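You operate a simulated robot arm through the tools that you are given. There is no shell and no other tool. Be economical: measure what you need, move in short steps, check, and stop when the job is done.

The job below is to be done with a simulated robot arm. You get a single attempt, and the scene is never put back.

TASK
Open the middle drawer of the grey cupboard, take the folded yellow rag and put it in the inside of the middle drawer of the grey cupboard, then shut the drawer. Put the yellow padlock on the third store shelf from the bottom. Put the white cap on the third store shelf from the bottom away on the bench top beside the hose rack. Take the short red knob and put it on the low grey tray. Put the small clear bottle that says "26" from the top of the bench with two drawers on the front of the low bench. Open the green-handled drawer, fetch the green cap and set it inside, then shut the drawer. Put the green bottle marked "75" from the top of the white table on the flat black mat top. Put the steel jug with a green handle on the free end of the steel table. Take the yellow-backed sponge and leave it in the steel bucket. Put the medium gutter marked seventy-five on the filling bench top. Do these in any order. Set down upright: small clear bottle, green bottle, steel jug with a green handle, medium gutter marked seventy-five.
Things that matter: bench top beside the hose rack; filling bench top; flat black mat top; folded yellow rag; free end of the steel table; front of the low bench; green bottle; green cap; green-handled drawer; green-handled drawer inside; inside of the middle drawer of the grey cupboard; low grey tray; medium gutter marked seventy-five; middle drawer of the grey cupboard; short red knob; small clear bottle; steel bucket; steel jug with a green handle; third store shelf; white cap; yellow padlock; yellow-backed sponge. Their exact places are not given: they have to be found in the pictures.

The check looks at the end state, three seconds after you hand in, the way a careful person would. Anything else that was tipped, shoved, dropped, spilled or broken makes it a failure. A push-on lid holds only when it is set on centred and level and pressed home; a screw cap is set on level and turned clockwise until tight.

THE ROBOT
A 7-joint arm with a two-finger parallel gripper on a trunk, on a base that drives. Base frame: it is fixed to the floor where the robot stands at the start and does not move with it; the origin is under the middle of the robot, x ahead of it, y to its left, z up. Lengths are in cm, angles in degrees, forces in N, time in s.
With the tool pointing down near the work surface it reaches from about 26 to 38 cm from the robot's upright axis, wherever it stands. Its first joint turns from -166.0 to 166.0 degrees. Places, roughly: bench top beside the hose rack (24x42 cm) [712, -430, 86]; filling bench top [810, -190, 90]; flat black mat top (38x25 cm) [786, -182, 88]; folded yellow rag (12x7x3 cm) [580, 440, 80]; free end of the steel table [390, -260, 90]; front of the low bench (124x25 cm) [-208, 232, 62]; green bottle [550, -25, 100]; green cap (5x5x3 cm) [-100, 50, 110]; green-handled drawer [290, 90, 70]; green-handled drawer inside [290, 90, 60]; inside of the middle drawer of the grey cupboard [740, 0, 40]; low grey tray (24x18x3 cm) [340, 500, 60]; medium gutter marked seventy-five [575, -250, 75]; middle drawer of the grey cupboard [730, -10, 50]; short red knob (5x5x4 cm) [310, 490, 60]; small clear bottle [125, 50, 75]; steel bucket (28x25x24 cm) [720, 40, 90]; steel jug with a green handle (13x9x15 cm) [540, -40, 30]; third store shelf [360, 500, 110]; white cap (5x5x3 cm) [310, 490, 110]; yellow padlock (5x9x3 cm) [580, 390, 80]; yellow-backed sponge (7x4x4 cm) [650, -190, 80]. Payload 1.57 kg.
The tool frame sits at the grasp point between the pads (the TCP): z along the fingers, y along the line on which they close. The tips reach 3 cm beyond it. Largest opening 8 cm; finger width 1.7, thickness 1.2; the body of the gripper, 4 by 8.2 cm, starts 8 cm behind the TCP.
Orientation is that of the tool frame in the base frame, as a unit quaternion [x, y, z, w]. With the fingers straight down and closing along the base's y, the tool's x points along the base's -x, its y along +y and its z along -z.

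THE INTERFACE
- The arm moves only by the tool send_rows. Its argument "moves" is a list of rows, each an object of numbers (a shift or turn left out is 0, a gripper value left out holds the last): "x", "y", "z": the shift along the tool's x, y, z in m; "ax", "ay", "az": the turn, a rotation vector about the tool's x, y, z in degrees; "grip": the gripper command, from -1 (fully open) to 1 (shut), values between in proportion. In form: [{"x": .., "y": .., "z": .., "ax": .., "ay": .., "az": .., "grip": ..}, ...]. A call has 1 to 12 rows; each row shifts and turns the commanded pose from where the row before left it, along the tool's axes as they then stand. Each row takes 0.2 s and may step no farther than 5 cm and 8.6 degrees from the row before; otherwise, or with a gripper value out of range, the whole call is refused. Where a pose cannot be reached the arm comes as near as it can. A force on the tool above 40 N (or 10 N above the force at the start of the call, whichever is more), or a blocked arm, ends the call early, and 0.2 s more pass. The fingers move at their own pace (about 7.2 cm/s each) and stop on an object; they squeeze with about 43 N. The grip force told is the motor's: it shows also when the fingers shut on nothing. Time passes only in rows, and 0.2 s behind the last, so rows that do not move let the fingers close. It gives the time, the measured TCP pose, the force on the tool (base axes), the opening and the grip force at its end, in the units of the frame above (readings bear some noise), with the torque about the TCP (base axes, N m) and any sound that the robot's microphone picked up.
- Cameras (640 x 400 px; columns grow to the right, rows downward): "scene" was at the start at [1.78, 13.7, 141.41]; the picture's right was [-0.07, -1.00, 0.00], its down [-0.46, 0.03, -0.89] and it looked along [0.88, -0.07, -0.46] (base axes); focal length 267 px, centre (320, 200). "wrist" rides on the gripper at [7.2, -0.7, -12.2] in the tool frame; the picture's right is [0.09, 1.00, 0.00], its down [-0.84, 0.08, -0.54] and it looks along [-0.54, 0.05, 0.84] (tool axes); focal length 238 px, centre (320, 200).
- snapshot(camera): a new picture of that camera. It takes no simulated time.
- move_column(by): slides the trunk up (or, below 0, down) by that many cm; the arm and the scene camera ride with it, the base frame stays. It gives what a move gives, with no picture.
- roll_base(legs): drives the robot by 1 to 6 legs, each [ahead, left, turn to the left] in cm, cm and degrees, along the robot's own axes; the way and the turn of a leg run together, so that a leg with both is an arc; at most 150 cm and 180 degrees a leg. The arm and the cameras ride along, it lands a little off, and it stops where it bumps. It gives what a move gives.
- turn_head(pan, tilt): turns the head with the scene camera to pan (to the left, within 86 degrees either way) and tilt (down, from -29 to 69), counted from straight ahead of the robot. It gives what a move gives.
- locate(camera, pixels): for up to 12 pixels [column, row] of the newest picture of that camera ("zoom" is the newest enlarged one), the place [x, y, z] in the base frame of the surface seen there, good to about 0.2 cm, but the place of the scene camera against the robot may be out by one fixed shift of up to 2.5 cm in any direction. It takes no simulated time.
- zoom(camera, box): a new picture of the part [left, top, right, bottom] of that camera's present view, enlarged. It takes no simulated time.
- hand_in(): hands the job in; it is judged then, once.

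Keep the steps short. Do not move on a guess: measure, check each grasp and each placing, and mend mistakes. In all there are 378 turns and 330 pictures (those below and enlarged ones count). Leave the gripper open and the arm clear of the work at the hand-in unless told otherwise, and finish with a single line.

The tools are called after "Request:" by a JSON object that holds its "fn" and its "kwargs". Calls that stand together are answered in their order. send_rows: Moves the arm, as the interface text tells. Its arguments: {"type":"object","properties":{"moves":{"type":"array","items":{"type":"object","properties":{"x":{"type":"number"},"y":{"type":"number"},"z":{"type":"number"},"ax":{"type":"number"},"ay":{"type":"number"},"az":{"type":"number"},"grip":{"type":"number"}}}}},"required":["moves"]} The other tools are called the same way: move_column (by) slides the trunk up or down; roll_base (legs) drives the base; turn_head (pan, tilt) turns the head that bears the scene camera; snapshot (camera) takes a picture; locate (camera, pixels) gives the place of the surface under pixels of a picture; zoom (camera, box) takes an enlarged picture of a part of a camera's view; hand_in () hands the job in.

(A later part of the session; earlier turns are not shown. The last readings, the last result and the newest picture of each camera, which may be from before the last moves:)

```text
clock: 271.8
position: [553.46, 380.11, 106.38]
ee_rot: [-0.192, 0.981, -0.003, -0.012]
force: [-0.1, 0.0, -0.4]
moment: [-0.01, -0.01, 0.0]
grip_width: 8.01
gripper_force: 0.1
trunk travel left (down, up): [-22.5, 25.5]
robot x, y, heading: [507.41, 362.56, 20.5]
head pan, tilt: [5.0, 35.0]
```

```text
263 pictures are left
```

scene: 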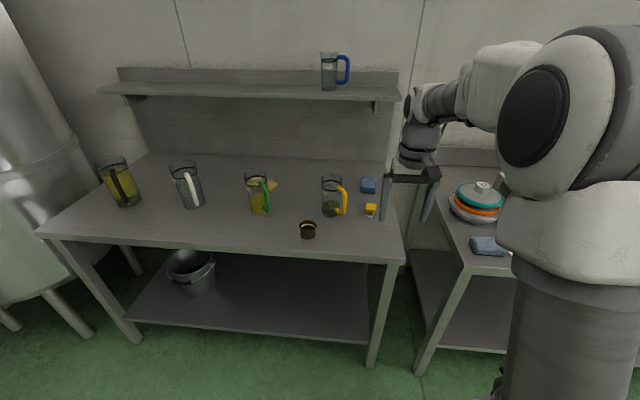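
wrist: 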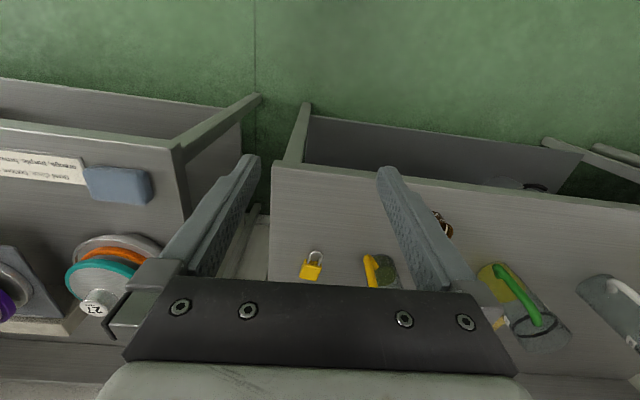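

The padlock is at wrist (312,265); the rag lies behind the green-handled mug. I measure both.

Request:
{"fn": "zoom", "kwargs": {"camera": "wrist", "box": [270, 220, 380, 300]}}

Request:
{"fn": "locate", "kwargs": {"camera": "wrist", "pixels": [[311, 271], [316, 255], [303, 270], [319, 272], [340, 240], [380, 265], [280, 195]]}}

Request:
{"fn": "zoom", "kwargs": {"camera": "scene", "box": [230, 160, 400, 250]}}

Request:
{"fn": "locate", "kwargs": {"camera": "scene", "pixels": [[272, 186], [264, 180], [278, 183], [370, 210], [333, 195], [258, 195], [400, 252], [60, 235]]}}

```text
5.00 times, centred on (325, 260) of wrist
```

zoom: 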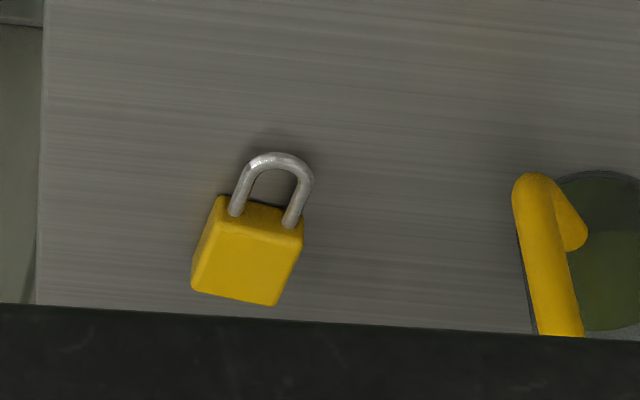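

```text
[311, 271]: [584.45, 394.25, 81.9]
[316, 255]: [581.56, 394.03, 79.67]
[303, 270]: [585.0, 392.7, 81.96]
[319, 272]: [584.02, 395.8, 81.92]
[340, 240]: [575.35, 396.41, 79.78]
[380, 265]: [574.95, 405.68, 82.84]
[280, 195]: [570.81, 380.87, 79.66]
```

```text
3.76 times, centred on (315, 205) of scene
```

zoom: 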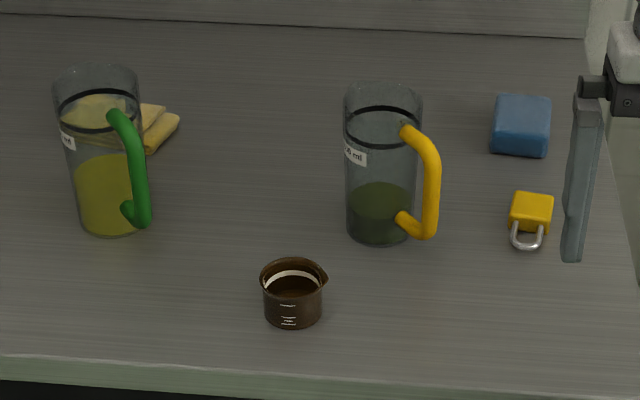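

```text
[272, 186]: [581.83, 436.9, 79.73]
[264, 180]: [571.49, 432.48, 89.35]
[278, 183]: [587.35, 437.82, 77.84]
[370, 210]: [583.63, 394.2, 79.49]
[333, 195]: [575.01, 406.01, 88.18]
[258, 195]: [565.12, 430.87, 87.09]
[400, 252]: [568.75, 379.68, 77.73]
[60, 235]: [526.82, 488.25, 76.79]
```

I drive 25 ahead, then reach over the padlock body (584.2, 394.4).

Request:
{"fn": "roll_base", "kwargs": {"legs": [[25, 2, 0]]}}

Request:
{"fn": "send_rows", "kwargs": {"moves": [{"ax": 1.4, "x": -0.03}, {"x": -0.03}, {"x": -0.028}, {"z": 0.05}, {"z": 0.04}, {}, {}]}}

Request:
{"fn": "snapshot", "kwargs": {"camera": "wrist"}}

```text
clock: 274.0
position: [576.2, 390.69, 106.46]
ee_rot: [-0.191, 0.981, -0.003, -0.013]
force: [-0.4, 0.3, -0.5]
moment: [0.01, 0.0, -0.03]
grip_width: 8.03
gripper_force: 0.0
trunk travel left (down, up): [-22.5, 25.5]
robot x, y, heading: [530.0, 372.66, 20.5]
head pan, tilt: [5.0, 35.0]
```

```text
clock: 275.6
position: [584.29, 393.6, 97.05]
ee_rot: [-0.191, 0.981, -0.015, -0.01]
force: [0.0, -0.1, 0.0]
moment: [0.02, 0.01, 0.03]
grip_width: 7.98
gripper_force: 0.1
trunk travel left (down, up): [-22.5, 25.5]
robot x, y, heading: [529.94, 373.24, 20.3]
head pan, tilt: [5.0, 35.0]
```

```text
260 pictures are left
```

wrist: 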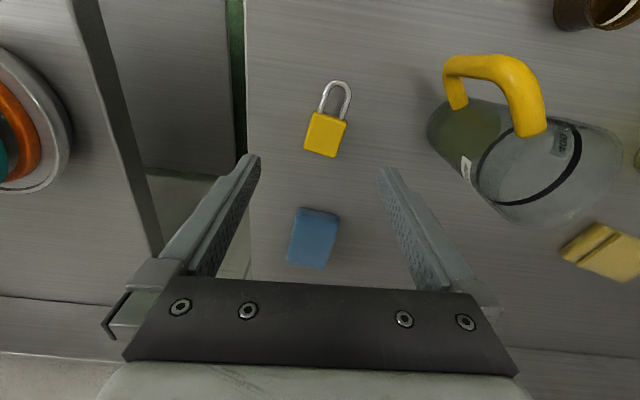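

I measure the padlock's body corners to align with it.

Request:
{"fn": "locate", "kwargs": {"camera": "wrist", "pixels": [[307, 147], [332, 154], [315, 116], [342, 124], [324, 136], [337, 84]]}}

```text
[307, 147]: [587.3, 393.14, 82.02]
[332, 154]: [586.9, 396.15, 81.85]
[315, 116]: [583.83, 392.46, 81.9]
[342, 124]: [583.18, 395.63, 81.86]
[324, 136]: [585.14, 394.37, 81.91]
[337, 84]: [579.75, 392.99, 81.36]
```

Request:
{"fn": "send_rows", "kwargs": {"moves": [{"ax": -1.4, "ay": -1.4}, {"az": 7.3}, {"az": 7.2}, {"x": -0.0098, "y": 0.0057}, {"z": 0.05}, {"z": 0.05}, {"z": 0.03}, {"z": 0.0085}, {}]}}

Request:
{"fn": "snapshot", "kwargs": {"camera": "wrist"}}

```text
clock: 277.6
position: [585.16, 394.16, 83.32]
ee_rot: [-0.065, 0.998, 0.0, 0.0]
force: [-0.3, -1.0, -0.5]
moment: [0.0, 0.01, 0.0]
grip_width: 8.03
gripper_force: 0.1
trunk travel left (down, up): [-22.5, 25.5]
robot x, y, heading: [529.73, 373.11, 20.3]
head pan, tilt: [5.0, 35.0]
```

```text
259 pictures are left
```

wrist: 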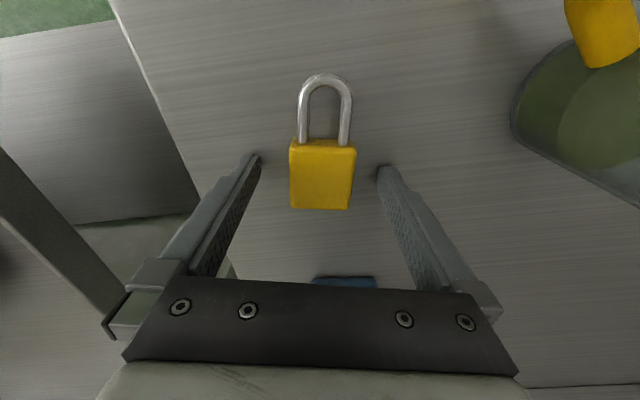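

Perfectly aligned. I close and lift.

Request:
{"fn": "send_rows", "kwargs": {"moves": [{"grip": 1}, {"grip": 1}, {"grip": 1}, {"grip": 1}, {"grip": 1}, {"z": -0.03}, {"z": -0.05}, {"z": -0.05}, {"z": -0.05}, {"z": -0.05}]}}

Request:
{"fn": "snapshot", "kwargs": {"camera": "wrist"}}

```text
clock: 279.8
position: [585.11, 394.33, 106.44]
ee_rot: [-0.065, 0.998, 0.0, 0.0]
force: [0.6, 0.2, -1.7]
moment: [0.02, 0.04, -0.04]
grip_width: 4.14
gripper_force: 43.2
trunk travel left (down, up): [-22.5, 25.5]
robot x, y, heading: [530.07, 373.12, 20.2]
head pan, tilt: [5.0, 35.0]
```

```text
258 pictures are left
```

wrist: 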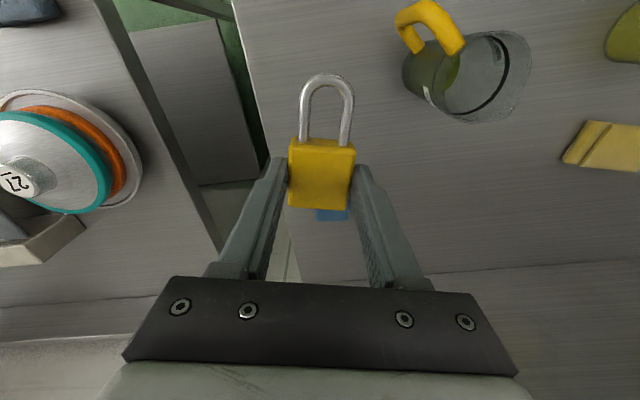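

Held (4.1 cm). I back off, turn to face the north rack, and drive before it.

Request:
{"fn": "roll_base", "kwargs": {"legs": [[-42, 0, 0], [0, 0, 90], [0, 93, 0], [95, 0, 0]]}}

Request:
{"fn": "turn_head", "kwargs": {"pan": 10, "tilt": 20}}

Request:
{"fn": "snapshot", "kwargs": {"camera": "scene"}}

```text
clock: 301.2
position: [350.51, 471.29, 106.36]
ee_rot: [0.749, -0.662, 0.001, -0.001]
force: [0.1, 0.1, -1.3]
moment: [-0.02, 0.04, -0.01]
grip_width: 4.13
gripper_force: 43.2
trunk travel left (down, up): [-22.5, 25.5]
robot x, y, heading: [371.1, 416.06, 109.9]
head pan, tilt: [5.0, 35.0]
```

```text
clock: 302.0
position: [350.5, 471.29, 106.32]
ee_rot: [0.75, -0.662, 0.0, 0.0]
force: [-0.2, -0.8, -0.4]
moment: [-0.02, -0.04, -0.01]
grip_width: 4.12
gripper_force: 43.4
trunk travel left (down, up): [-22.5, 25.5]
robot x, y, heading: [371.25, 415.91, 110.0]
head pan, tilt: [10.0, 20.0]
```

```text
257 pictures are left
```

scene: 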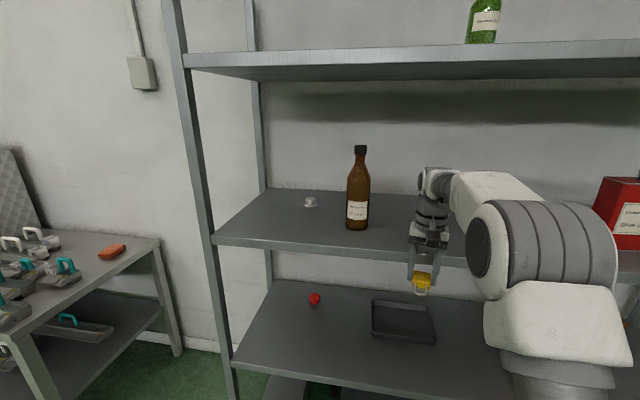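

I see white cap (310,202), red knob (314,299), tray (403,320). The arm is close to the shelf edge. Measuring.

Request:
{"fn": "locate", "kwargs": {"camera": "scene", "pixels": [[310, 202], [314, 299], [403, 318], [215, 240], [470, 262], [235, 360], [360, 385], [395, 230], [280, 225], [185, 58], [355, 225], [600, 235]]}}

Request:
{"fn": "zoom", "kwargs": {"camera": "scene", "box": [210, 170, 450, 390]}}

```text
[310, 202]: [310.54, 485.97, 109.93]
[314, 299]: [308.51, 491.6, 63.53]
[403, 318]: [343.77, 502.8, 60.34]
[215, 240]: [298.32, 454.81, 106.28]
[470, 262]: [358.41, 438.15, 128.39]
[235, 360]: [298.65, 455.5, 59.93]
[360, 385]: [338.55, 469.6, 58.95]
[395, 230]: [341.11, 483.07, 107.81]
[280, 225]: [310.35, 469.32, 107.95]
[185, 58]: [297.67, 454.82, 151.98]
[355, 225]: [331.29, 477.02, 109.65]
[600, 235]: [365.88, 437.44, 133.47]
```

```text
1.82 times, centred on (330, 280) of scene
```

zoom: 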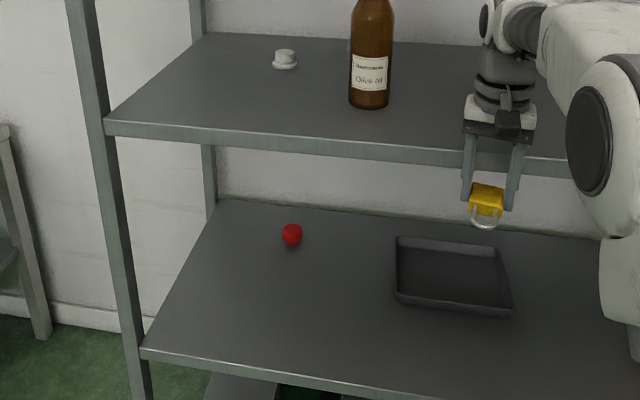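

Third shelf surface ≈109.9, next shelf bottom ≈150. I'll set the padlock just inside the front edge with a vertical tool: back off, raise the trunk 12 cm, drive in.

Request:
{"fn": "roll_base", "kwargs": {"legs": [[-9, -2, 0]]}}

Request:
{"fn": "move_column", "kwargs": {"by": 12}}

Request:
{"fn": "roll_base", "kwargs": {"legs": [[17.5, 0, 0]]}}

Request:
{"fn": "snapshot", "kwargs": {"camera": "scene"}}

Request:
{"fn": "snapshot", "kwargs": {"camera": "wrist"}}

```text
clock: 303.2
position: [355.42, 463.58, 106.28]
ee_rot: [0.749, -0.662, 0.0, -0.001]
force: [-0.3, -0.8, -1.4]
moment: [-0.02, 0.02, -0.02]
grip_width: 4.1
gripper_force: 43.5
trunk travel left (down, up): [-22.5, 25.5]
robot x, y, heading: [376.41, 407.87, 109.9]
head pan, tilt: [10.0, 20.0]
```

```text
clock: 304.8
position: [355.28, 463.67, 118.34]
ee_rot: [0.75, -0.661, 0.001, 0.0]
force: [0.2, 0.7, -1.9]
moment: [0.0, -0.01, -0.02]
grip_width: 4.12
gripper_force: 43.5
trunk travel left (down, up): [-34.5, 13.5]
robot x, y, heading: [376.37, 408.39, 109.9]
head pan, tilt: [10.0, 20.0]
```

```text
clock: 306.5
position: [349.61, 479.89, 118.32]
ee_rot: [0.75, -0.662, 0.001, 0.0]
force: [-0.8, 0.0, -1.1]
moment: [-0.01, 0.04, 0.01]
grip_width: 4.14
gripper_force: 43.5
trunk travel left (down, up): [-34.5, 13.5]
robot x, y, heading: [370.23, 424.57, 109.7]
head pan, tilt: [10.0, 20.0]
```

```text
255 pictures are left
```

scene: 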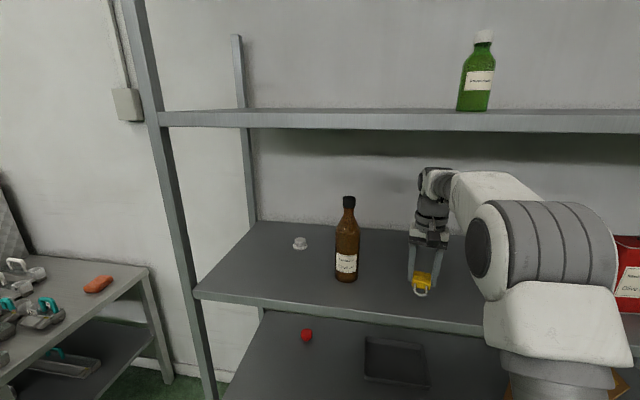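

```text
254 pictures are left
```

wrist: 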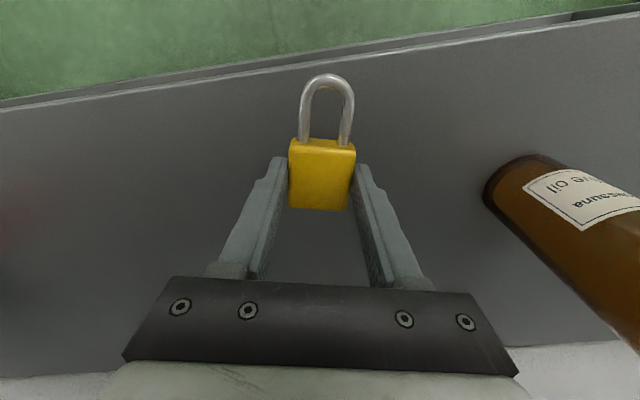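

Request:
{"fn": "locate", "kwargs": {"camera": "wrist", "pixels": [[420, 150], [220, 120], [320, 66], [500, 190]]}}

Request:
{"fn": "send_rows", "kwargs": {"moves": [{"z": 0.02}, {"z": 0.02}, {"z": 0.005}, {}]}}

```text
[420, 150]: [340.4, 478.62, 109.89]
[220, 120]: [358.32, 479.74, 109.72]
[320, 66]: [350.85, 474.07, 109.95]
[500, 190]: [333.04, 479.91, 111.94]
```

```text
clock: 307.5
position: [349.46, 479.78, 113.69]
ee_rot: [0.75, -0.662, 0.001, -0.001]
force: [0.6, 0.3, -0.5]
moment: [-0.01, 0.01, 0.02]
grip_width: 4.13
gripper_force: 43.1
trunk travel left (down, up): [-34.5, 13.5]
robot x, y, heading: [370.33, 425.06, 109.9]
head pan, tilt: [10.0, 20.0]
```

The shackle would lie right at the edge; I move 2.5 cm deeper before releasing.

Request:
{"fn": "send_rows", "kwargs": {"moves": [{"z": -0.006}, {"x": -0.025}, {}, {"z": 0.0075}, {}, {"grip": 0}, {"grip": -0.3}, {"grip": -0.3}, {"z": -0.02}, {"z": -0.02}, {}]}}

Request:
{"fn": "snapshot", "kwargs": {"camera": "wrist"}}

```text
clock: 309.9
position: [349.2, 482.37, 117.63]
ee_rot: [0.75, -0.662, -0.001, -0.001]
force: [-0.3, 0.0, 0.6]
moment: [0.02, -0.04, 0.01]
grip_width: 5.2
gripper_force: 0.1
trunk travel left (down, up): [-34.5, 13.5]
robot x, y, heading: [370.19, 424.41, 109.9]
head pan, tilt: [10.0, 20.0]
```

```text
253 pictures are left
```

wrist: 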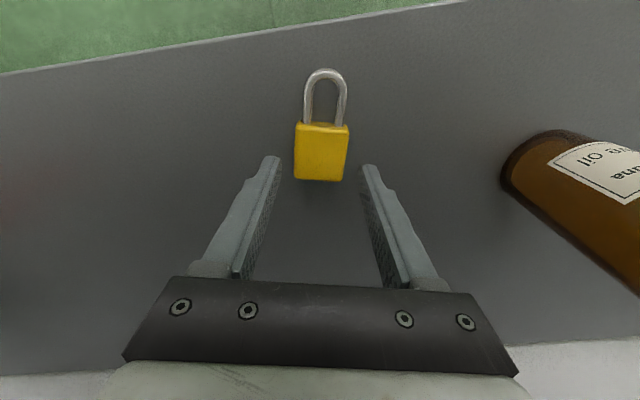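

Padlock done. Next the red knob on the second shelf, 31 cm deep. I back out, shift left to be before it, lower the trunk, and tilt the tool forward ~55°.

Request:
{"fn": "roll_base", "kwargs": {"legs": [[-25, 0, 0], [0, 36, 0]]}}

Request:
{"fn": "move_column", "kwargs": {"by": -34}}

Request:
{"fn": "send_rows", "kwargs": {"moves": [{"az": -7.3, "grip": -1}, {"az": -7.2}, {"ay": -8, "x": 0.02}, {"ay": -8, "x": 0.02}, {"ay": -8}, {"ay": -8}, {"ay": -8}, {"ay": -8}, {"ay": -7}, {}]}}

Request:
{"fn": "snapshot", "kwargs": {"camera": "wrist"}}

Request:
{"fn": "snapshot", "kwargs": {"camera": "scene"}}

```text
clock: 315.0
position: [323.74, 446.57, 117.7]
ee_rot: [0.752, -0.659, 0.0, -0.001]
force: [-0.2, 0.4, 0.5]
moment: [-0.02, -0.03, 0.0]
grip_width: 5.22
gripper_force: 0.0
trunk travel left (down, up): [-34.5, 13.5]
robot x, y, heading: [345.04, 388.57, 110.2]
head pan, tilt: [10.0, 20.0]
```

```text
clock: 318.3
position: [323.92, 446.41, 83.65]
ee_rot: [0.751, -0.66, 0.0, -0.001]
force: [1.1, -0.1, -0.3]
moment: [-0.03, -0.02, -0.01]
grip_width: 5.19
gripper_force: 0.0
trunk travel left (down, up): [-0.5, 47.5]
robot x, y, heading: [345.22, 388.86, 110.3]
head pan, tilt: [10.0, 20.0]
```

```text
clock: 320.5
position: [325.42, 442.76, 83.39]
ee_rot: [0.735, -0.496, -0.383, -0.259]
force: [0.1, 0.3, 0.3]
moment: [0.02, 0.01, -0.01]
grip_width: 8.03
gripper_force: 0.0
trunk travel left (down, up): [-0.5, 47.5]
robot x, y, heading: [344.9, 388.7, 110.3]
head pan, tilt: [10.0, 20.0]
```

```text
252 pictures are left
```

wrist: 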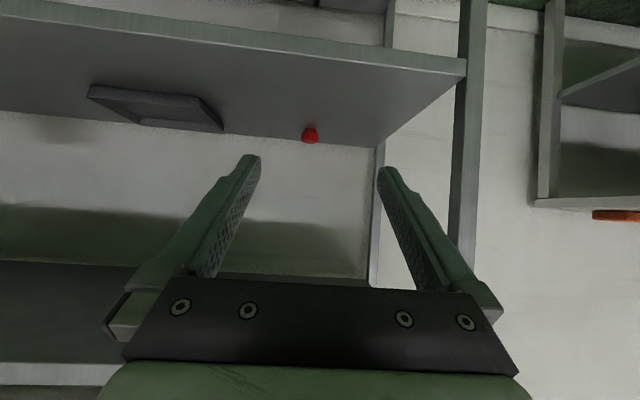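

```text
251 pictures are left
```

scene: 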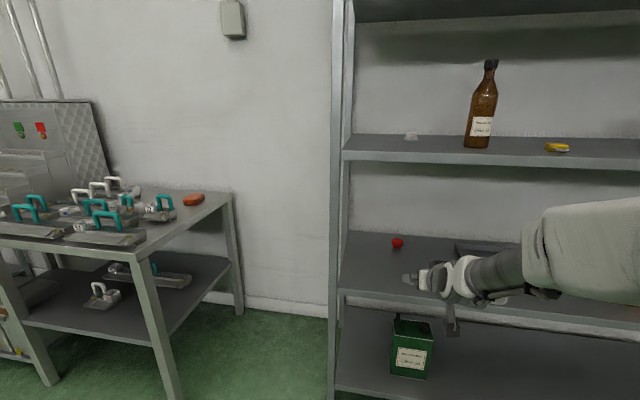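

Tool is pitched 35° below horizontal, level sideways. I measure knob, tray and shelf.

Request:
{"fn": "locate", "kwargs": {"camera": "wrist", "pixels": [[310, 136], [303, 138], [317, 134], [310, 128], [330, 110], [460, 75], [440, 60], [155, 105], [95, 92], [215, 125], [180, 98], [345, 262]]}}

Request:
{"fn": "zoom", "kwargs": {"camera": "wrist", "box": [60, 70, 360, 160]}}

```text
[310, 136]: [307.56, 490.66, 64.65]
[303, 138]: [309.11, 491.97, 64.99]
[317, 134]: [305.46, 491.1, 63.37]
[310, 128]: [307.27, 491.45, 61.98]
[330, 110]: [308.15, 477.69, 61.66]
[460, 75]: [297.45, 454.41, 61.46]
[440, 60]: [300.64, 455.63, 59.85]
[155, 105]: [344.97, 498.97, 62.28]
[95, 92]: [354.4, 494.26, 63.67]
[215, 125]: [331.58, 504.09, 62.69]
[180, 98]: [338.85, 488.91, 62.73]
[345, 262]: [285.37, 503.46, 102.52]
```

```text
2.13 times, centred on (210, 115) of wrist
```

zoom: 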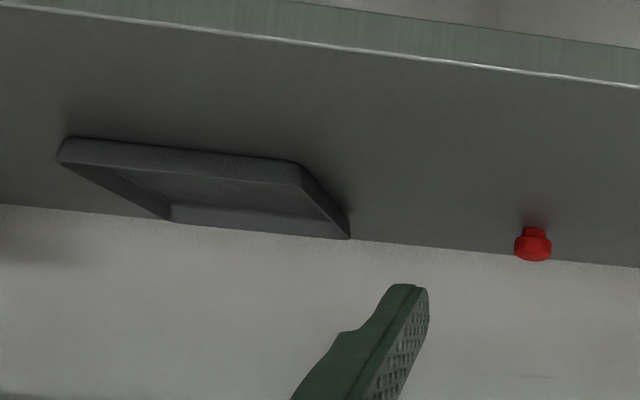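

Knob centre ≈ (307.1, 492.3, 64). I lower the tool to z≈74, then drive in 38 cm with the arm fixed and check.

Request:
{"fn": "send_rows", "kwargs": {"moves": [{"x": 0.0246, "z": 0.0172}, {"x": 0.0246, "z": 0.0172}, {"x": 0.0246, "z": 0.0172}, {}]}}

Request:
{"fn": "roll_base", "kwargs": {"legs": [[38, 0, 0]]}}

Request:
{"fn": "snapshot", "kwargs": {"camera": "scene"}}

Request:
{"fn": "snapshot", "kwargs": {"camera": "wrist"}}

```text
clock: 321.5
position: [325.3, 442.77, 74.4]
ee_rot: [0.735, -0.496, -0.382, -0.258]
force: [-0.3, -0.8, 0.1]
moment: [-0.01, 0.0, 0.0]
grip_width: 8.04
gripper_force: 0.1
trunk travel left (down, up): [-0.5, 47.5]
robot x, y, heading: [345.27, 389.09, 110.0]
head pan, tilt: [10.0, 20.0]
```

```text
clock: 324.6
position: [312.05, 478.55, 74.31]
ee_rot: [0.735, -0.496, -0.382, -0.259]
force: [0.1, 0.3, 0.3]
moment: [-0.01, -0.01, -0.02]
grip_width: 8.01
gripper_force: 0.1
trunk travel left (down, up): [-0.5, 47.5]
robot x, y, heading: [332.03, 424.64, 110.5]
head pan, tilt: [10.0, 20.0]
```

```text
249 pictures are left
```

scene: 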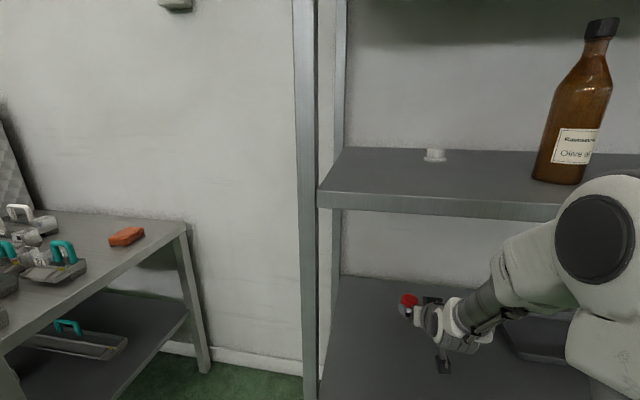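

```text
248 pictures are left
```

wrist: 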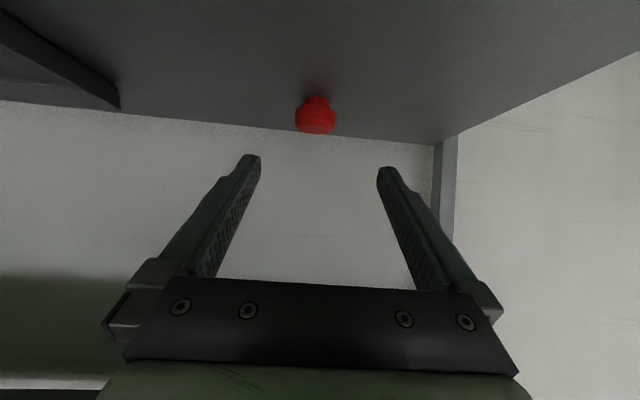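

Request:
{"fn": "locate", "kwargs": {"camera": "wrist", "pixels": [[315, 118], [296, 116], [335, 116], [315, 130], [315, 104], [308, 100], [270, 90]]}}

```text
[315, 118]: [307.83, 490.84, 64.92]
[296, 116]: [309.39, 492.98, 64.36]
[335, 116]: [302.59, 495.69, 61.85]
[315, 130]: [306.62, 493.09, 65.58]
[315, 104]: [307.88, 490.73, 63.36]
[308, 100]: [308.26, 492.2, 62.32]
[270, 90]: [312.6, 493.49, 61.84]
```

I advance along the tool axis 16.7 cm with slight centring.

Request:
{"fn": "send_rows", "kwargs": {"moves": [{"x": -0.0055, "y": -0.0073}, {"z": 0.04}, {"z": 0.04}, {"z": 0.04}, {"z": 0.03}, {}]}}

Request:
{"fn": "snapshot", "kwargs": {"camera": "wrist"}}

```text
clock: 326.0
position: [307.98, 490.48, 66.26]
ee_rot: [0.735, -0.496, -0.382, -0.259]
force: [0.0, -0.1, 0.6]
moment: [0.0, -0.02, 0.0]
grip_width: 8.01
gripper_force: 0.1
trunk travel left (down, up): [-0.5, 47.5]
robot x, y, heading: [332.18, 424.49, 110.2]
head pan, tilt: [10.0, 20.0]
```

```text
247 pictures are left
```

wrist: 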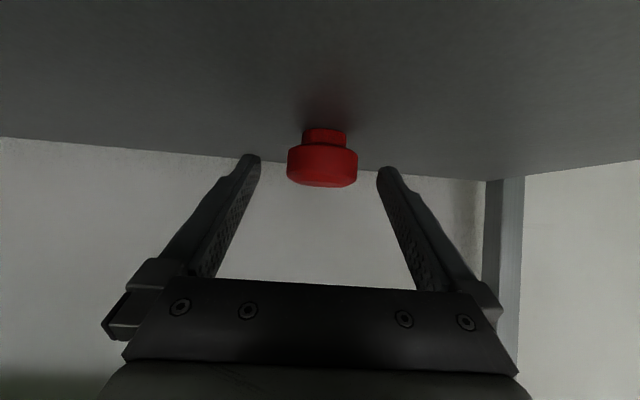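

Knob is centred. I advance 1.7 cm, close, and lift 5 cm straight up.

Request:
{"fn": "send_rows", "kwargs": {"moves": [{"z": 0.017}, {}, {"grip": 1}, {"grip": 1}, {"grip": 1}, {"grip": 1}, {"grip": 1}, {"x": -0.016, "z": -0.0114}, {"x": -0.025, "z": -0.0172}, {}]}}

Request:
{"fn": "snapshot", "kwargs": {"camera": "wrist"}}

```text
clock: 328.2
position: [307.47, 491.81, 70.1]
ee_rot: [0.735, -0.497, -0.382, -0.259]
force: [-0.1, -0.3, -1.4]
moment: [-0.04, 0.01, 0.01]
grip_width: 4.8
gripper_force: 42.7
trunk travel left (down, up): [-0.5, 47.5]
robot x, y, heading: [332.01, 424.44, 110.4]
head pan, tilt: [10.0, 20.0]
```

```text
246 pictures are left
```

wrist: 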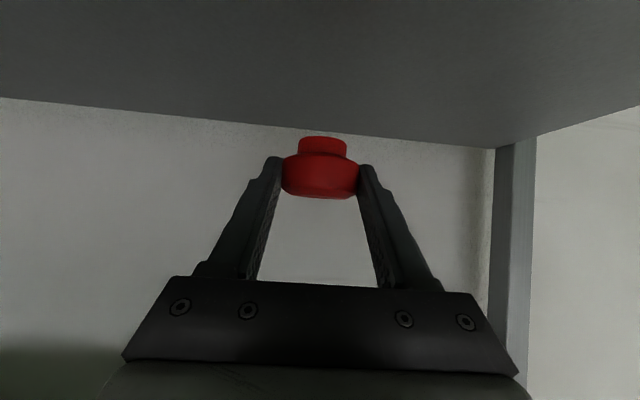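

Held. I shift the base 36.5 right and 4 back to bring the knob over the tray.

Request:
{"fn": "roll_base", "kwargs": {"legs": [[-4, 0, 0], [0, -36.5, 0]]}}

Request:
{"fn": "snapshot", "kwargs": {"camera": "wrist"}}

Request:
{"fn": "snapshot", "kwargs": {"camera": "scene"}}

```text
clock: 332.1
position: [343.34, 500.84, 70.27]
ee_rot: [0.735, -0.496, -0.382, -0.259]
force: [-0.9, -0.2, -0.9]
moment: [-0.04, 0.02, 0.01]
grip_width: 4.8
gripper_force: 42.7
trunk travel left (down, up): [-0.5, 47.5]
robot x, y, heading: [367.83, 434.07, 110.7]
head pan, tilt: [10.0, 20.0]
```

```text
245 pictures are left
```

wrist: 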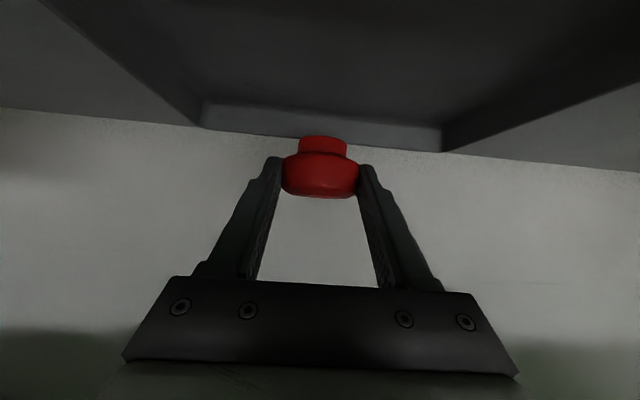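

```text
244 pictures are left
```

scene: 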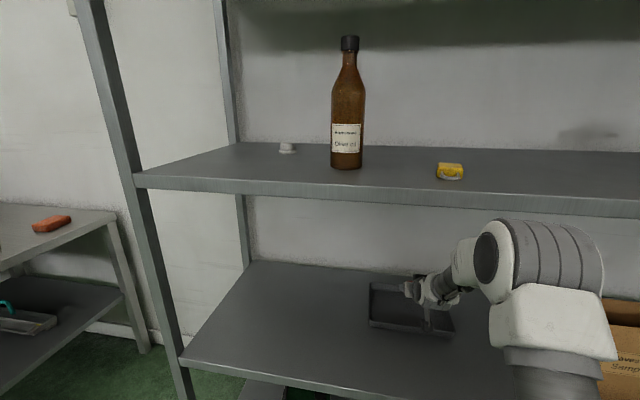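

Request:
{"fn": "locate", "kwargs": {"camera": "wrist", "pixels": [[320, 118], [320, 60], [320, 90], [205, 90], [440, 110], [140, 90], [560, 120]]}}

```text
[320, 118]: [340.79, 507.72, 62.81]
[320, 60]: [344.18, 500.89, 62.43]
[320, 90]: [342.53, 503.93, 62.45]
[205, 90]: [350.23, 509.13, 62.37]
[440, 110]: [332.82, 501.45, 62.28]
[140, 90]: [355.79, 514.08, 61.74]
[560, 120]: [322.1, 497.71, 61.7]
```

The floor of the tray lies below with room round. I lower 4.3 cm, release, rise.

Request:
{"fn": "send_rows", "kwargs": {"moves": [{"x": 0.018, "z": 0.0125}, {"x": 0.0135, "z": 0.0095}, {"x": 0.004, "z": 0.0028}, {}, {"grip": 0}, {"grip": -0.5}, {"grip": -0.8}, {"grip": -0.8}, {"z": -0.04}, {"z": -0.04}, {"x": -0.02, "z": -0.03}]}}

Request:
{"fn": "snapshot", "kwargs": {"camera": "wrist"}}

```text
clock: 334.5
position: [346.37, 493.51, 73.83]
ee_rot: [0.736, -0.495, -0.383, -0.258]
force: [0.2, -0.3, -0.2]
moment: [0.0, 0.02, 0.0]
grip_width: 7.23
gripper_force: 0.2
trunk travel left (down, up): [-0.5, 47.5]
robot x, y, heading: [367.95, 433.83, 110.3]
head pan, tilt: [10.0, 20.0]
```

```text
243 pictures are left
```

wrist: 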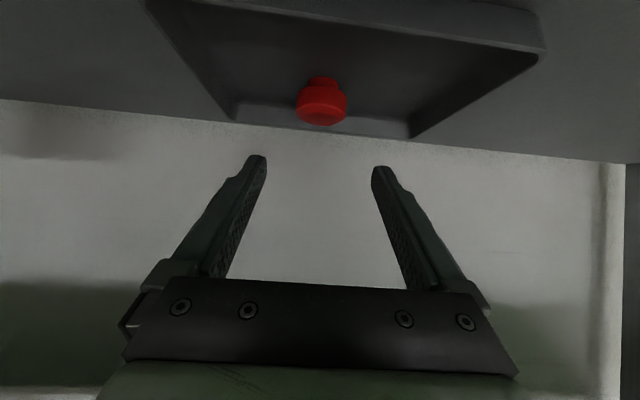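

Knob stands in the tray. Next the white cap on the third shelf: back out, shift left 37, raise trunk 47.

Request:
{"fn": "roll_base", "kwargs": {"legs": [[-40, 0, 0], [0, 37, 0]]}}

Request:
{"fn": "move_column", "kwargs": {"by": 47}}

Request:
{"fn": "send_rows", "kwargs": {"moves": [{"grip": -1}, {}]}}

Request:
{"fn": "snapshot", "kwargs": {"camera": "wrist"}}

```text
clock: 340.5
position: [325.64, 443.09, 73.94]
ee_rot: [0.736, -0.495, -0.383, -0.258]
force: [-0.2, -0.2, 0.1]
moment: [-0.01, -0.04, 0.0]
grip_width: 7.2
gripper_force: 0.1
trunk travel left (down, up): [-0.5, 47.5]
robot x, y, heading: [347.63, 382.86, 110.5]
head pan, tilt: [10.0, 20.0]
```

```text
refused: 47 is not a number from -40 to 40
```

```text
clock: 341.1
position: [325.69, 442.92, 73.91]
ee_rot: [0.736, -0.494, -0.383, -0.258]
force: [1.0, 1.1, 0.3]
moment: [0.02, 0.01, 0.0]
grip_width: 7.96
gripper_force: 0.1
trunk travel left (down, up): [-0.5, 47.5]
robot x, y, heading: [347.58, 383.31, 110.5]
head pan, tilt: [10.0, 20.0]
```

```text
242 pictures are left
```

wrist: 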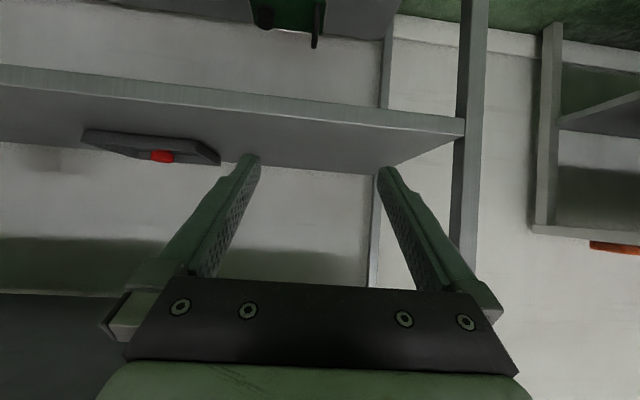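

Request:
{"fn": "move_column", "kwargs": {"by": 40}}

Request:
{"fn": "move_column", "kwargs": {"by": 7}}

Request:
{"fn": "snapshot", "kwargs": {"camera": "wrist"}}

```text
clock: 345.0
position: [325.67, 442.97, 113.87]
ee_rot: [0.737, -0.494, -0.384, -0.257]
force: [0.6, -0.2, 0.0]
moment: [0.0, -0.01, 0.0]
grip_width: 8.01
gripper_force: 0.1
trunk travel left (down, up): [-40.5, 7.5]
robot x, y, heading: [347.49, 383.48, 110.6]
head pan, tilt: [10.0, 20.0]
```

```text
clock: 346.0
position: [325.67, 442.88, 120.9]
ee_rot: [0.737, -0.494, -0.383, -0.258]
force: [-0.8, 0.2, -0.3]
moment: [-0.03, 0.01, -0.02]
grip_width: 7.99
gripper_force: 0.1
trunk travel left (down, up): [-47.5, 0.5]
robot x, y, heading: [347.59, 383.17, 110.7]
head pan, tilt: [10.0, 20.0]
```

```text
241 pictures are left
```

wrist: 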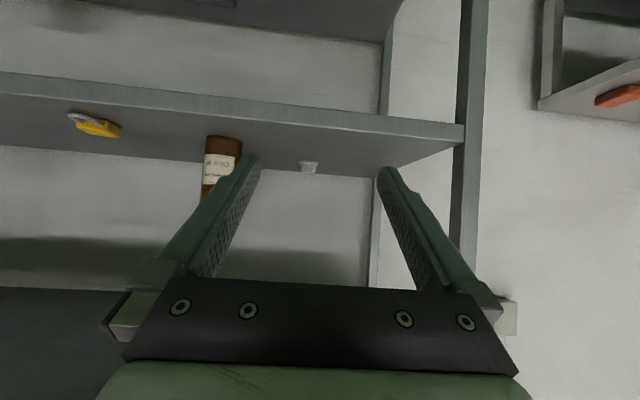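

Request:
{"fn": "locate", "kwargs": {"camera": "wrist", "pixels": [[309, 168], [302, 166], [316, 165], [220, 145], [240, 150], [320, 150], [310, 172]]}}

Request:
{"fn": "roll_base", "kwargs": {"legs": [[32, 0, 0]]}}

Request:
{"fn": "snapshot", "kwargs": {"camera": "wrist"}}

Request:
{"fn": "snapshot", "kwargs": {"camera": "scene"}}

```text
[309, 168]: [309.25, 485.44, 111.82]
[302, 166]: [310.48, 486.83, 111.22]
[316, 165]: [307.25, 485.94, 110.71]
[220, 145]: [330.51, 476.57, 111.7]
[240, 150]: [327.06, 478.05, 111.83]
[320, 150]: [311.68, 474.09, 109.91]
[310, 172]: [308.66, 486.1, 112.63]
```

```text
clock: 348.7
position: [314.28, 472.63, 120.92]
ee_rot: [0.737, -0.494, -0.383, -0.258]
force: [-0.8, -0.6, -0.5]
moment: [-0.02, 0.01, 0.03]
grip_width: 8.02
gripper_force: 0.1
trunk travel left (down, up): [-47.5, 0.5]
robot x, y, heading: [336.41, 412.98, 110.4]
head pan, tilt: [10.0, 20.0]
```

```text
240 pictures are left
```

wrist: 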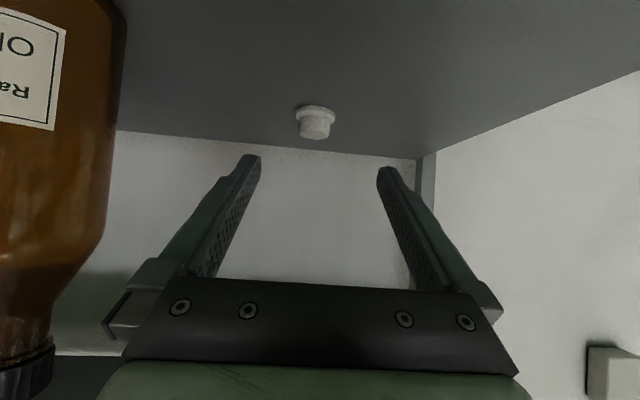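

```text
239 pictures are left
```

scene: 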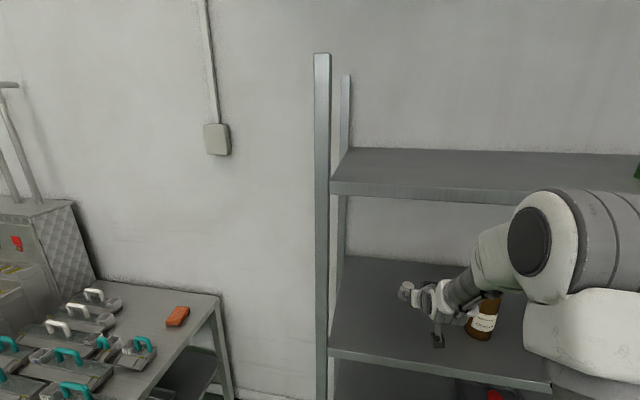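

Request:
{"fn": "locate", "kwargs": {"camera": "wrist", "pixels": [[315, 122], [297, 115], [335, 115], [300, 125], [330, 125], [316, 135], [316, 107]]}}

```text
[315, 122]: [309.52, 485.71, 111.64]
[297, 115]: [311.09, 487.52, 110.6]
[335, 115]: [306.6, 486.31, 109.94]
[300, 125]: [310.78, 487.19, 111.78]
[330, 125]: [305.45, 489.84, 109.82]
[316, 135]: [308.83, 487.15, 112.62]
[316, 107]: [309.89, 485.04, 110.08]
```

Cap centre ≈ (309.0, 487.3). I advance along the tool axis in two stages.

Request:
{"fn": "send_rows", "kwargs": {"moves": [{"x": -0.011, "y": -0.0056}, {"z": 0.04}, {"z": 0.04}, {"z": 0.04}, {"z": 0.025}, {}]}}

Request:
{"fn": "snapshot", "kwargs": {"camera": "wrist"}}

```text
clock: 350.1
position: [310.13, 484.43, 113.6]
ee_rot: [0.737, -0.493, -0.383, -0.257]
force: [0.8, 0.5, -0.3]
moment: [-0.01, -0.03, 0.01]
grip_width: 8.03
gripper_force: 0.1
trunk travel left (down, up): [-47.5, 0.5]
robot x, y, heading: [336.11, 413.11, 110.7]
head pan, tilt: [10.0, 20.0]
```

```text
238 pictures are left
```

wrist: 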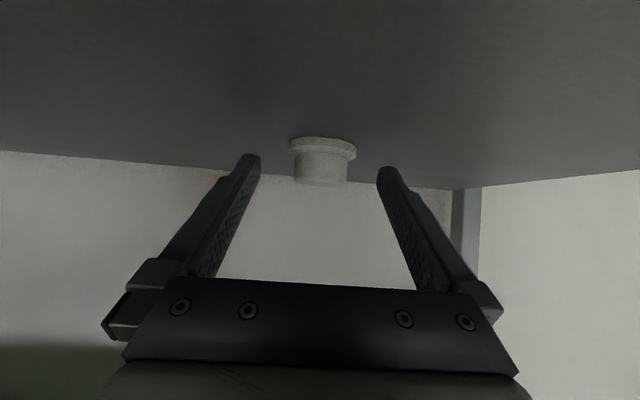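

Request:
{"fn": "send_rows", "kwargs": {"moves": [{"z": 0.018}, {}, {"grip": 1}, {"grip": 1}, {"grip": 1}, {"grip": 1}, {"grip": 1}, {"x": -0.016, "z": -0.0114}, {"x": -0.025, "z": -0.0172}, {}]}}

Request:
{"fn": "snapshot", "kwargs": {"camera": "wrist"}}

```text
clock: 352.3
position: [309.59, 485.77, 117.34]
ee_rot: [0.737, -0.494, -0.384, -0.257]
force: [-0.7, 1.0, -0.1]
moment: [-0.02, 0.02, -0.02]
grip_width: 4.79
gripper_force: 42.8
trunk travel left (down, up): [-47.5, 0.5]
robot x, y, heading: [336.03, 412.85, 110.7]
head pan, tilt: [10.0, 20.0]
```

```text
237 pictures are left
```

wrist: 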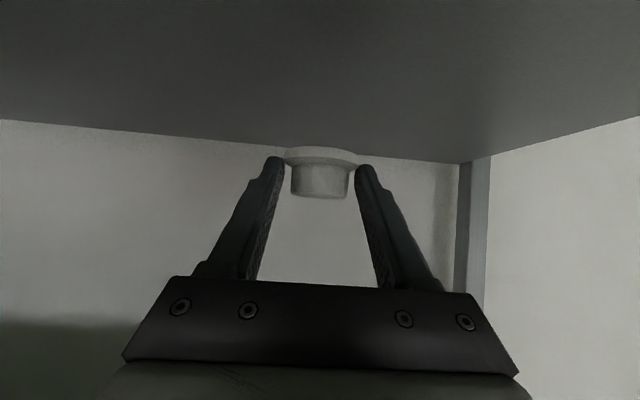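

Held by the flange. I back out, draw the arm in, turn south and drive to the gap east of the sink, then look.

Request:
{"fn": "roll_base", "kwargs": {"legs": [[-45, 0, 0]]}}

Request:
{"fn": "send_rows", "kwargs": {"moves": [{"x": 0.0287, "z": -0.041}, {"x": 0.0287, "z": -0.04}, {"x": 0.0287, "z": -0.04}, {"x": 0.0287, "z": -0.04}, {}]}}

Request:
{"fn": "roll_base", "kwargs": {"legs": [[0, 0, -169], [142, 0, 0], [141, 0, 0]]}}

Request:
{"fn": "turn_head", "kwargs": {"pan": -5, "tilt": 20}}

Request:
{"fn": "snapshot", "kwargs": {"camera": "scene"}}

```text
clock: 355.8
position: [325.24, 443.91, 117.49]
ee_rot: [0.738, -0.492, -0.384, -0.256]
force: [0.0, 0.0, 0.1]
moment: [-0.02, -0.01, 0.01]
grip_width: 4.78
gripper_force: 42.6
trunk travel left (down, up): [-47.5, 0.5]
robot x, y, heading: [351.84, 370.81, 110.9]
head pan, tilt: [10.0, 20.0]
```

```text
clock: 356.9
position: [332.75, 425.78, 117.29]
ee_rot: [0.737, -0.493, -0.384, -0.257]
force: [-0.7, -0.6, 0.0]
moment: [0.0, 0.0, 0.0]
grip_width: 4.84
gripper_force: 42.4
trunk travel left (down, up): [-47.5, 0.5]
robot x, y, heading: [352.45, 371.38, 111.0]
head pan, tilt: [10.0, 20.0]
```

```text
clock: 384.8
position: [525.97, 77.45, 117.22]
ee_rot: [0.431, 0.775, -0.225, 0.403]
force: [-0.1, -0.7, 0.2]
moment: [0.0, 0.01, 0.03]
grip_width: 4.77
gripper_force: 43.1
trunk travel left (down, up): [-47.5, 0.5]
robot x, y, heading: [497.91, 128.14, -59.8]
head pan, tilt: [10.0, 20.0]
```

```text
clock: 385.6
position: [526.0, 77.44, 117.17]
ee_rot: [0.43, 0.776, -0.224, 0.404]
force: [-0.7, 0.6, -0.7]
moment: [0.0, -0.01, 0.01]
grip_width: 4.79
gripper_force: 42.9
trunk travel left (down, up): [-47.5, 0.5]
robot x, y, heading: [497.97, 127.95, -60.0]
head pan, tilt: [-5.0, 20.0]
```

```text
236 pictures are left
```

scene: 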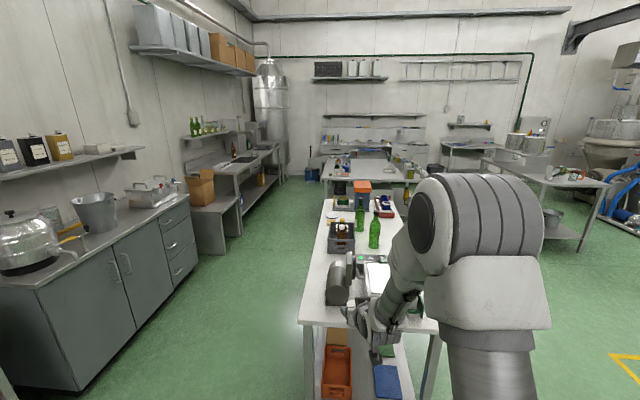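

I see the grey cupboard left, white table ahead, other tables beyond. I measure the layout.

Request:
{"fn": "locate", "kwargs": {"camera": "scene", "pixels": [[305, 320], [435, 325], [330, 205], [400, 215], [325, 165], [415, 170], [468, 148], [545, 180], [600, 185], [225, 215], [190, 205], [455, 125]]}}

Request:
{"fn": "zoom", "kwargs": {"camera": "scene", "box": [300, 100, 640, 270]}}

Request:
{"fn": "zoom", "kwargs": {"camera": "scene", "box": [0, 100, 300, 400]}}

```text
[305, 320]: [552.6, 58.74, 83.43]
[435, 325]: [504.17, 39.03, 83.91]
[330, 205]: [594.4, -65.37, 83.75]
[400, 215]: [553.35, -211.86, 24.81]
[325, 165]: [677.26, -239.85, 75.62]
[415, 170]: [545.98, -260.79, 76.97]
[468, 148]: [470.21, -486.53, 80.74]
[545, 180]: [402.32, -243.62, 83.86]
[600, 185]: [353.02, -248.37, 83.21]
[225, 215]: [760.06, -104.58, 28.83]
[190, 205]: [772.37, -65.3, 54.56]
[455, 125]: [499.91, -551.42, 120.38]
```

```text
1.88 times, centred on (470, 185) of scene
```

zoom: 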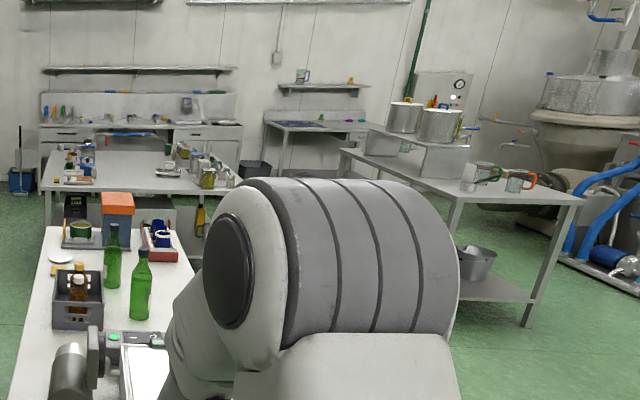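

```text
1.33 times, centred on (150, 250) of scene
```

zoom: 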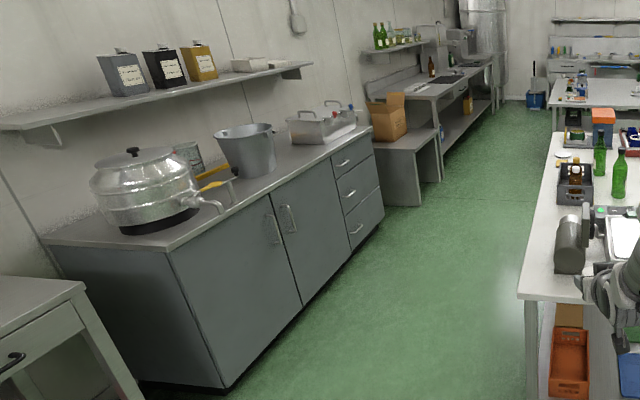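

I drive down the corridor between cupboard and white table, then look at the back bench.

Request:
{"fn": "roll_base", "kwargs": {"legs": [[108.7, 72, 0], [94, -17, 0], [94, -17, 0], [60, -10, 0]]}}

Request:
{"fn": "turn_head", "kwargs": {"pan": 0, "tilt": 25}}

Request:
{"fn": "snapshot", "kwargs": {"camera": "scene"}}

```text
clock: 409.1
position: [732.94, -214.79, 117.21]
ee_rot: [0.426, 0.778, -0.222, 0.404]
force: [-1.4, -0.5, 0.0]
moment: [-0.02, -0.01, 0.01]
grip_width: 4.78
gripper_force: 43.0
trunk travel left (down, up): [-47.5, 0.5]
robot x, y, heading: [703.86, -164.53, -58.9]
head pan, tilt: [-5.0, 20.0]
```

```text
clock: 409.8
position: [732.93, -214.66, 117.13]
ee_rot: [0.425, 0.778, -0.223, 0.406]
force: [0.5, -0.3, -0.2]
moment: [-0.02, -0.02, -0.03]
grip_width: 4.79
gripper_force: 42.8
trunk travel left (down, up): [-47.5, 0.5]
robot x, y, heading: [703.92, -164.55, -59.1]
head pan, tilt: [0.0, 25.0]
```

```text
233 pictures are left
```

scene: 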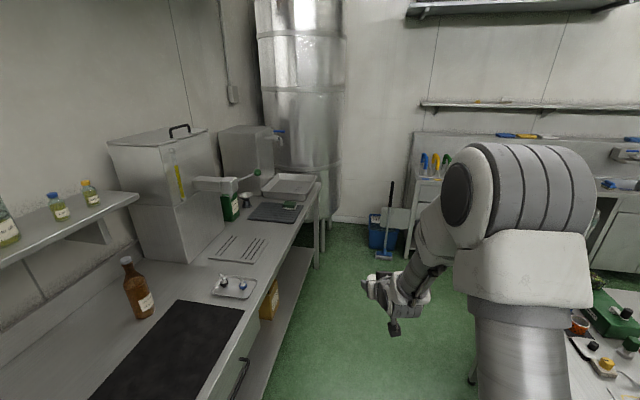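

Request:
{"fn": "locate", "kwargs": {"camera": "scene", "pixels": [[318, 184], [262, 330], [420, 180], [385, 215], [405, 258], [472, 380], [200, 330], [600, 185]]}}

Request:
{"fn": "turn_head", "kwargs": {"pan": -45, "tilt": 25}}

Request:
{"fn": "snapshot", "kwargs": {"camera": "scene"}}

```text
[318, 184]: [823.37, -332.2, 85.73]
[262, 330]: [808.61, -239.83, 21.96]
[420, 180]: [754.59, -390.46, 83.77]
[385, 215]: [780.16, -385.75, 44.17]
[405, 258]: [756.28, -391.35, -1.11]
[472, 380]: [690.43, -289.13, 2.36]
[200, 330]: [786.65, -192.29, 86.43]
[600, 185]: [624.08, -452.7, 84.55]
```

```text
clock: 410.9
position: [732.95, -214.67, 117.21]
ee_rot: [0.426, 0.778, -0.221, 0.405]
force: [0.0, -0.6, -0.9]
moment: [0.02, 0.04, 0.0]
grip_width: 4.8
gripper_force: 43.0
trunk travel left (down, up): [-47.5, 0.5]
robot x, y, heading: [704.62, -164.34, -59.1]
head pan, tilt: [-45.0, 25.0]
```

```text
232 pictures are left
```

scene: 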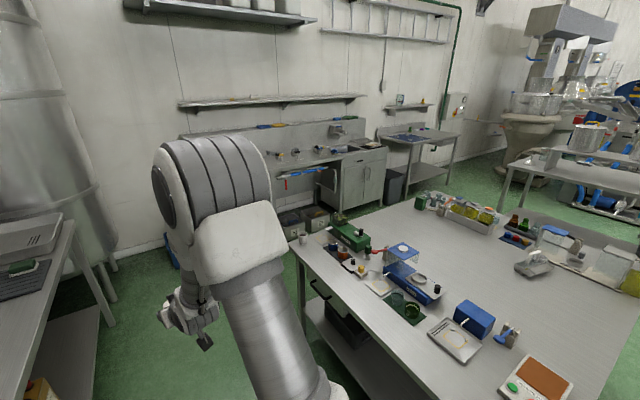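

I route past the table corner to stand before the back bench, facing it.

Request:
{"fn": "roll_base", "kwargs": {"legs": [[95.5, -17.7, 0], [75, -49, 0], [-2, -50, 0], [0, 0, -11]]}}

Request:
{"fn": "snapshot", "kwargs": {"camera": "wrist"}}

Request:
{"fn": "turn_head", "kwargs": {"pan": 0, "tilt": 35}}

Request:
{"fn": "snapshot", "kwargs": {"camera": "scene"}}

```text
clock: 427.1
position: [708.77, -423.11, 117.18]
ee_rot: [0.5, 0.733, -0.261, 0.381]
force: [0.4, -1.2, -0.1]
moment: [0.02, 0.02, 0.03]
grip_width: 4.81
gripper_force: 42.9
trunk travel left (down, up): [-47.5, 0.5]
robot x, y, heading: [690.38, -368.08, -70.3]
head pan, tilt: [-45.0, 25.0]
```

```text
231 pictures are left
```

wrist: 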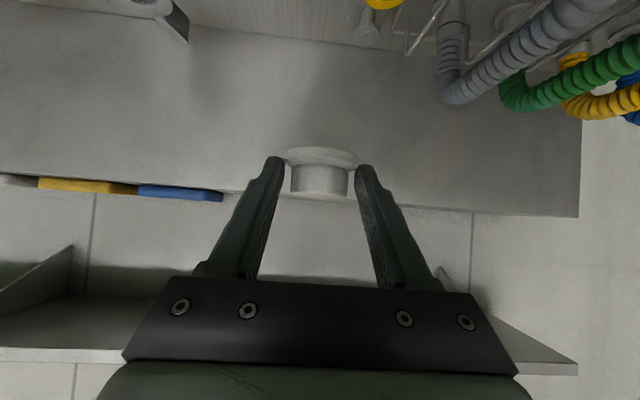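

```text
clock: 428.2
position: [708.82, -423.18, 117.2]
ee_rot: [0.499, 0.733, -0.261, 0.382]
force: [0.4, -0.5, 0.3]
moment: [0.01, 0.02, 0.0]
grip_width: 4.81
gripper_force: 43.5
trunk travel left (down, up): [-47.5, 0.5]
robot x, y, heading: [690.01, -368.27, -70.0]
head pan, tilt: [0.0, 35.0]
```

```text
230 pictures are left
```

scene: 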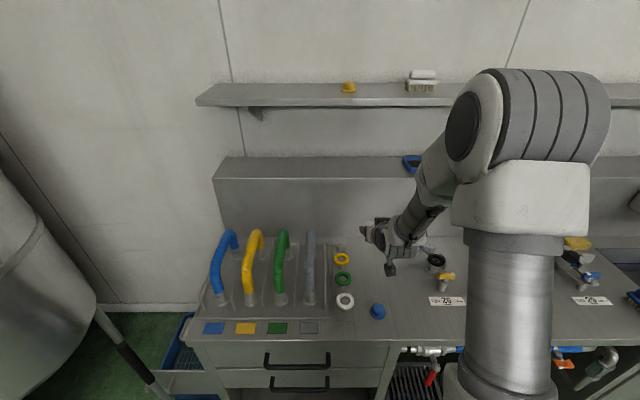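

Request:
{"fn": "zoom", "kwargs": {"camera": "scene", "box": [290, 220, 470, 340]}}

Request:
{"fn": "locate", "kwargs": {"camera": "scene", "pixels": [[345, 302], [343, 280], [378, 311], [325, 300], [370, 280], [410, 290], [435, 262], [430, 300], [380, 340], [330, 345], [400, 240], [365, 250]]}}

```text
3.33 times, centred on (380, 280) of scene
```

zoom: 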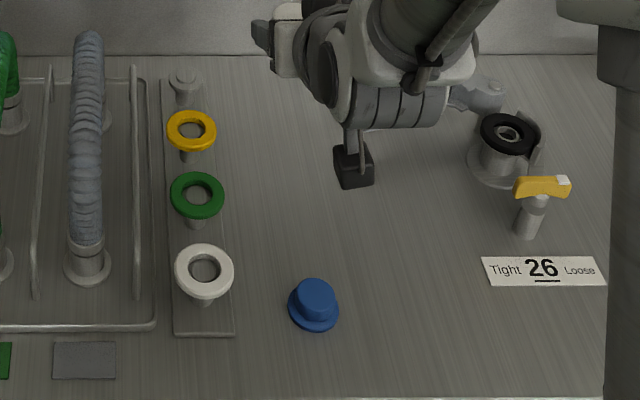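

```text
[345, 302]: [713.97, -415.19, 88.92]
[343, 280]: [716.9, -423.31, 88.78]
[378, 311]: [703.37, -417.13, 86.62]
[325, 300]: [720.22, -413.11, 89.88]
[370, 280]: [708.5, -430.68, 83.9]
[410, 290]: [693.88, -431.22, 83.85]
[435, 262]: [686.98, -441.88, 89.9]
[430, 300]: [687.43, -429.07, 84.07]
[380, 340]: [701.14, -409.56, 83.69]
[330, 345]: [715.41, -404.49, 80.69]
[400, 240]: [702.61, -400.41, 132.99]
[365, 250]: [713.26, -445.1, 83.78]
```

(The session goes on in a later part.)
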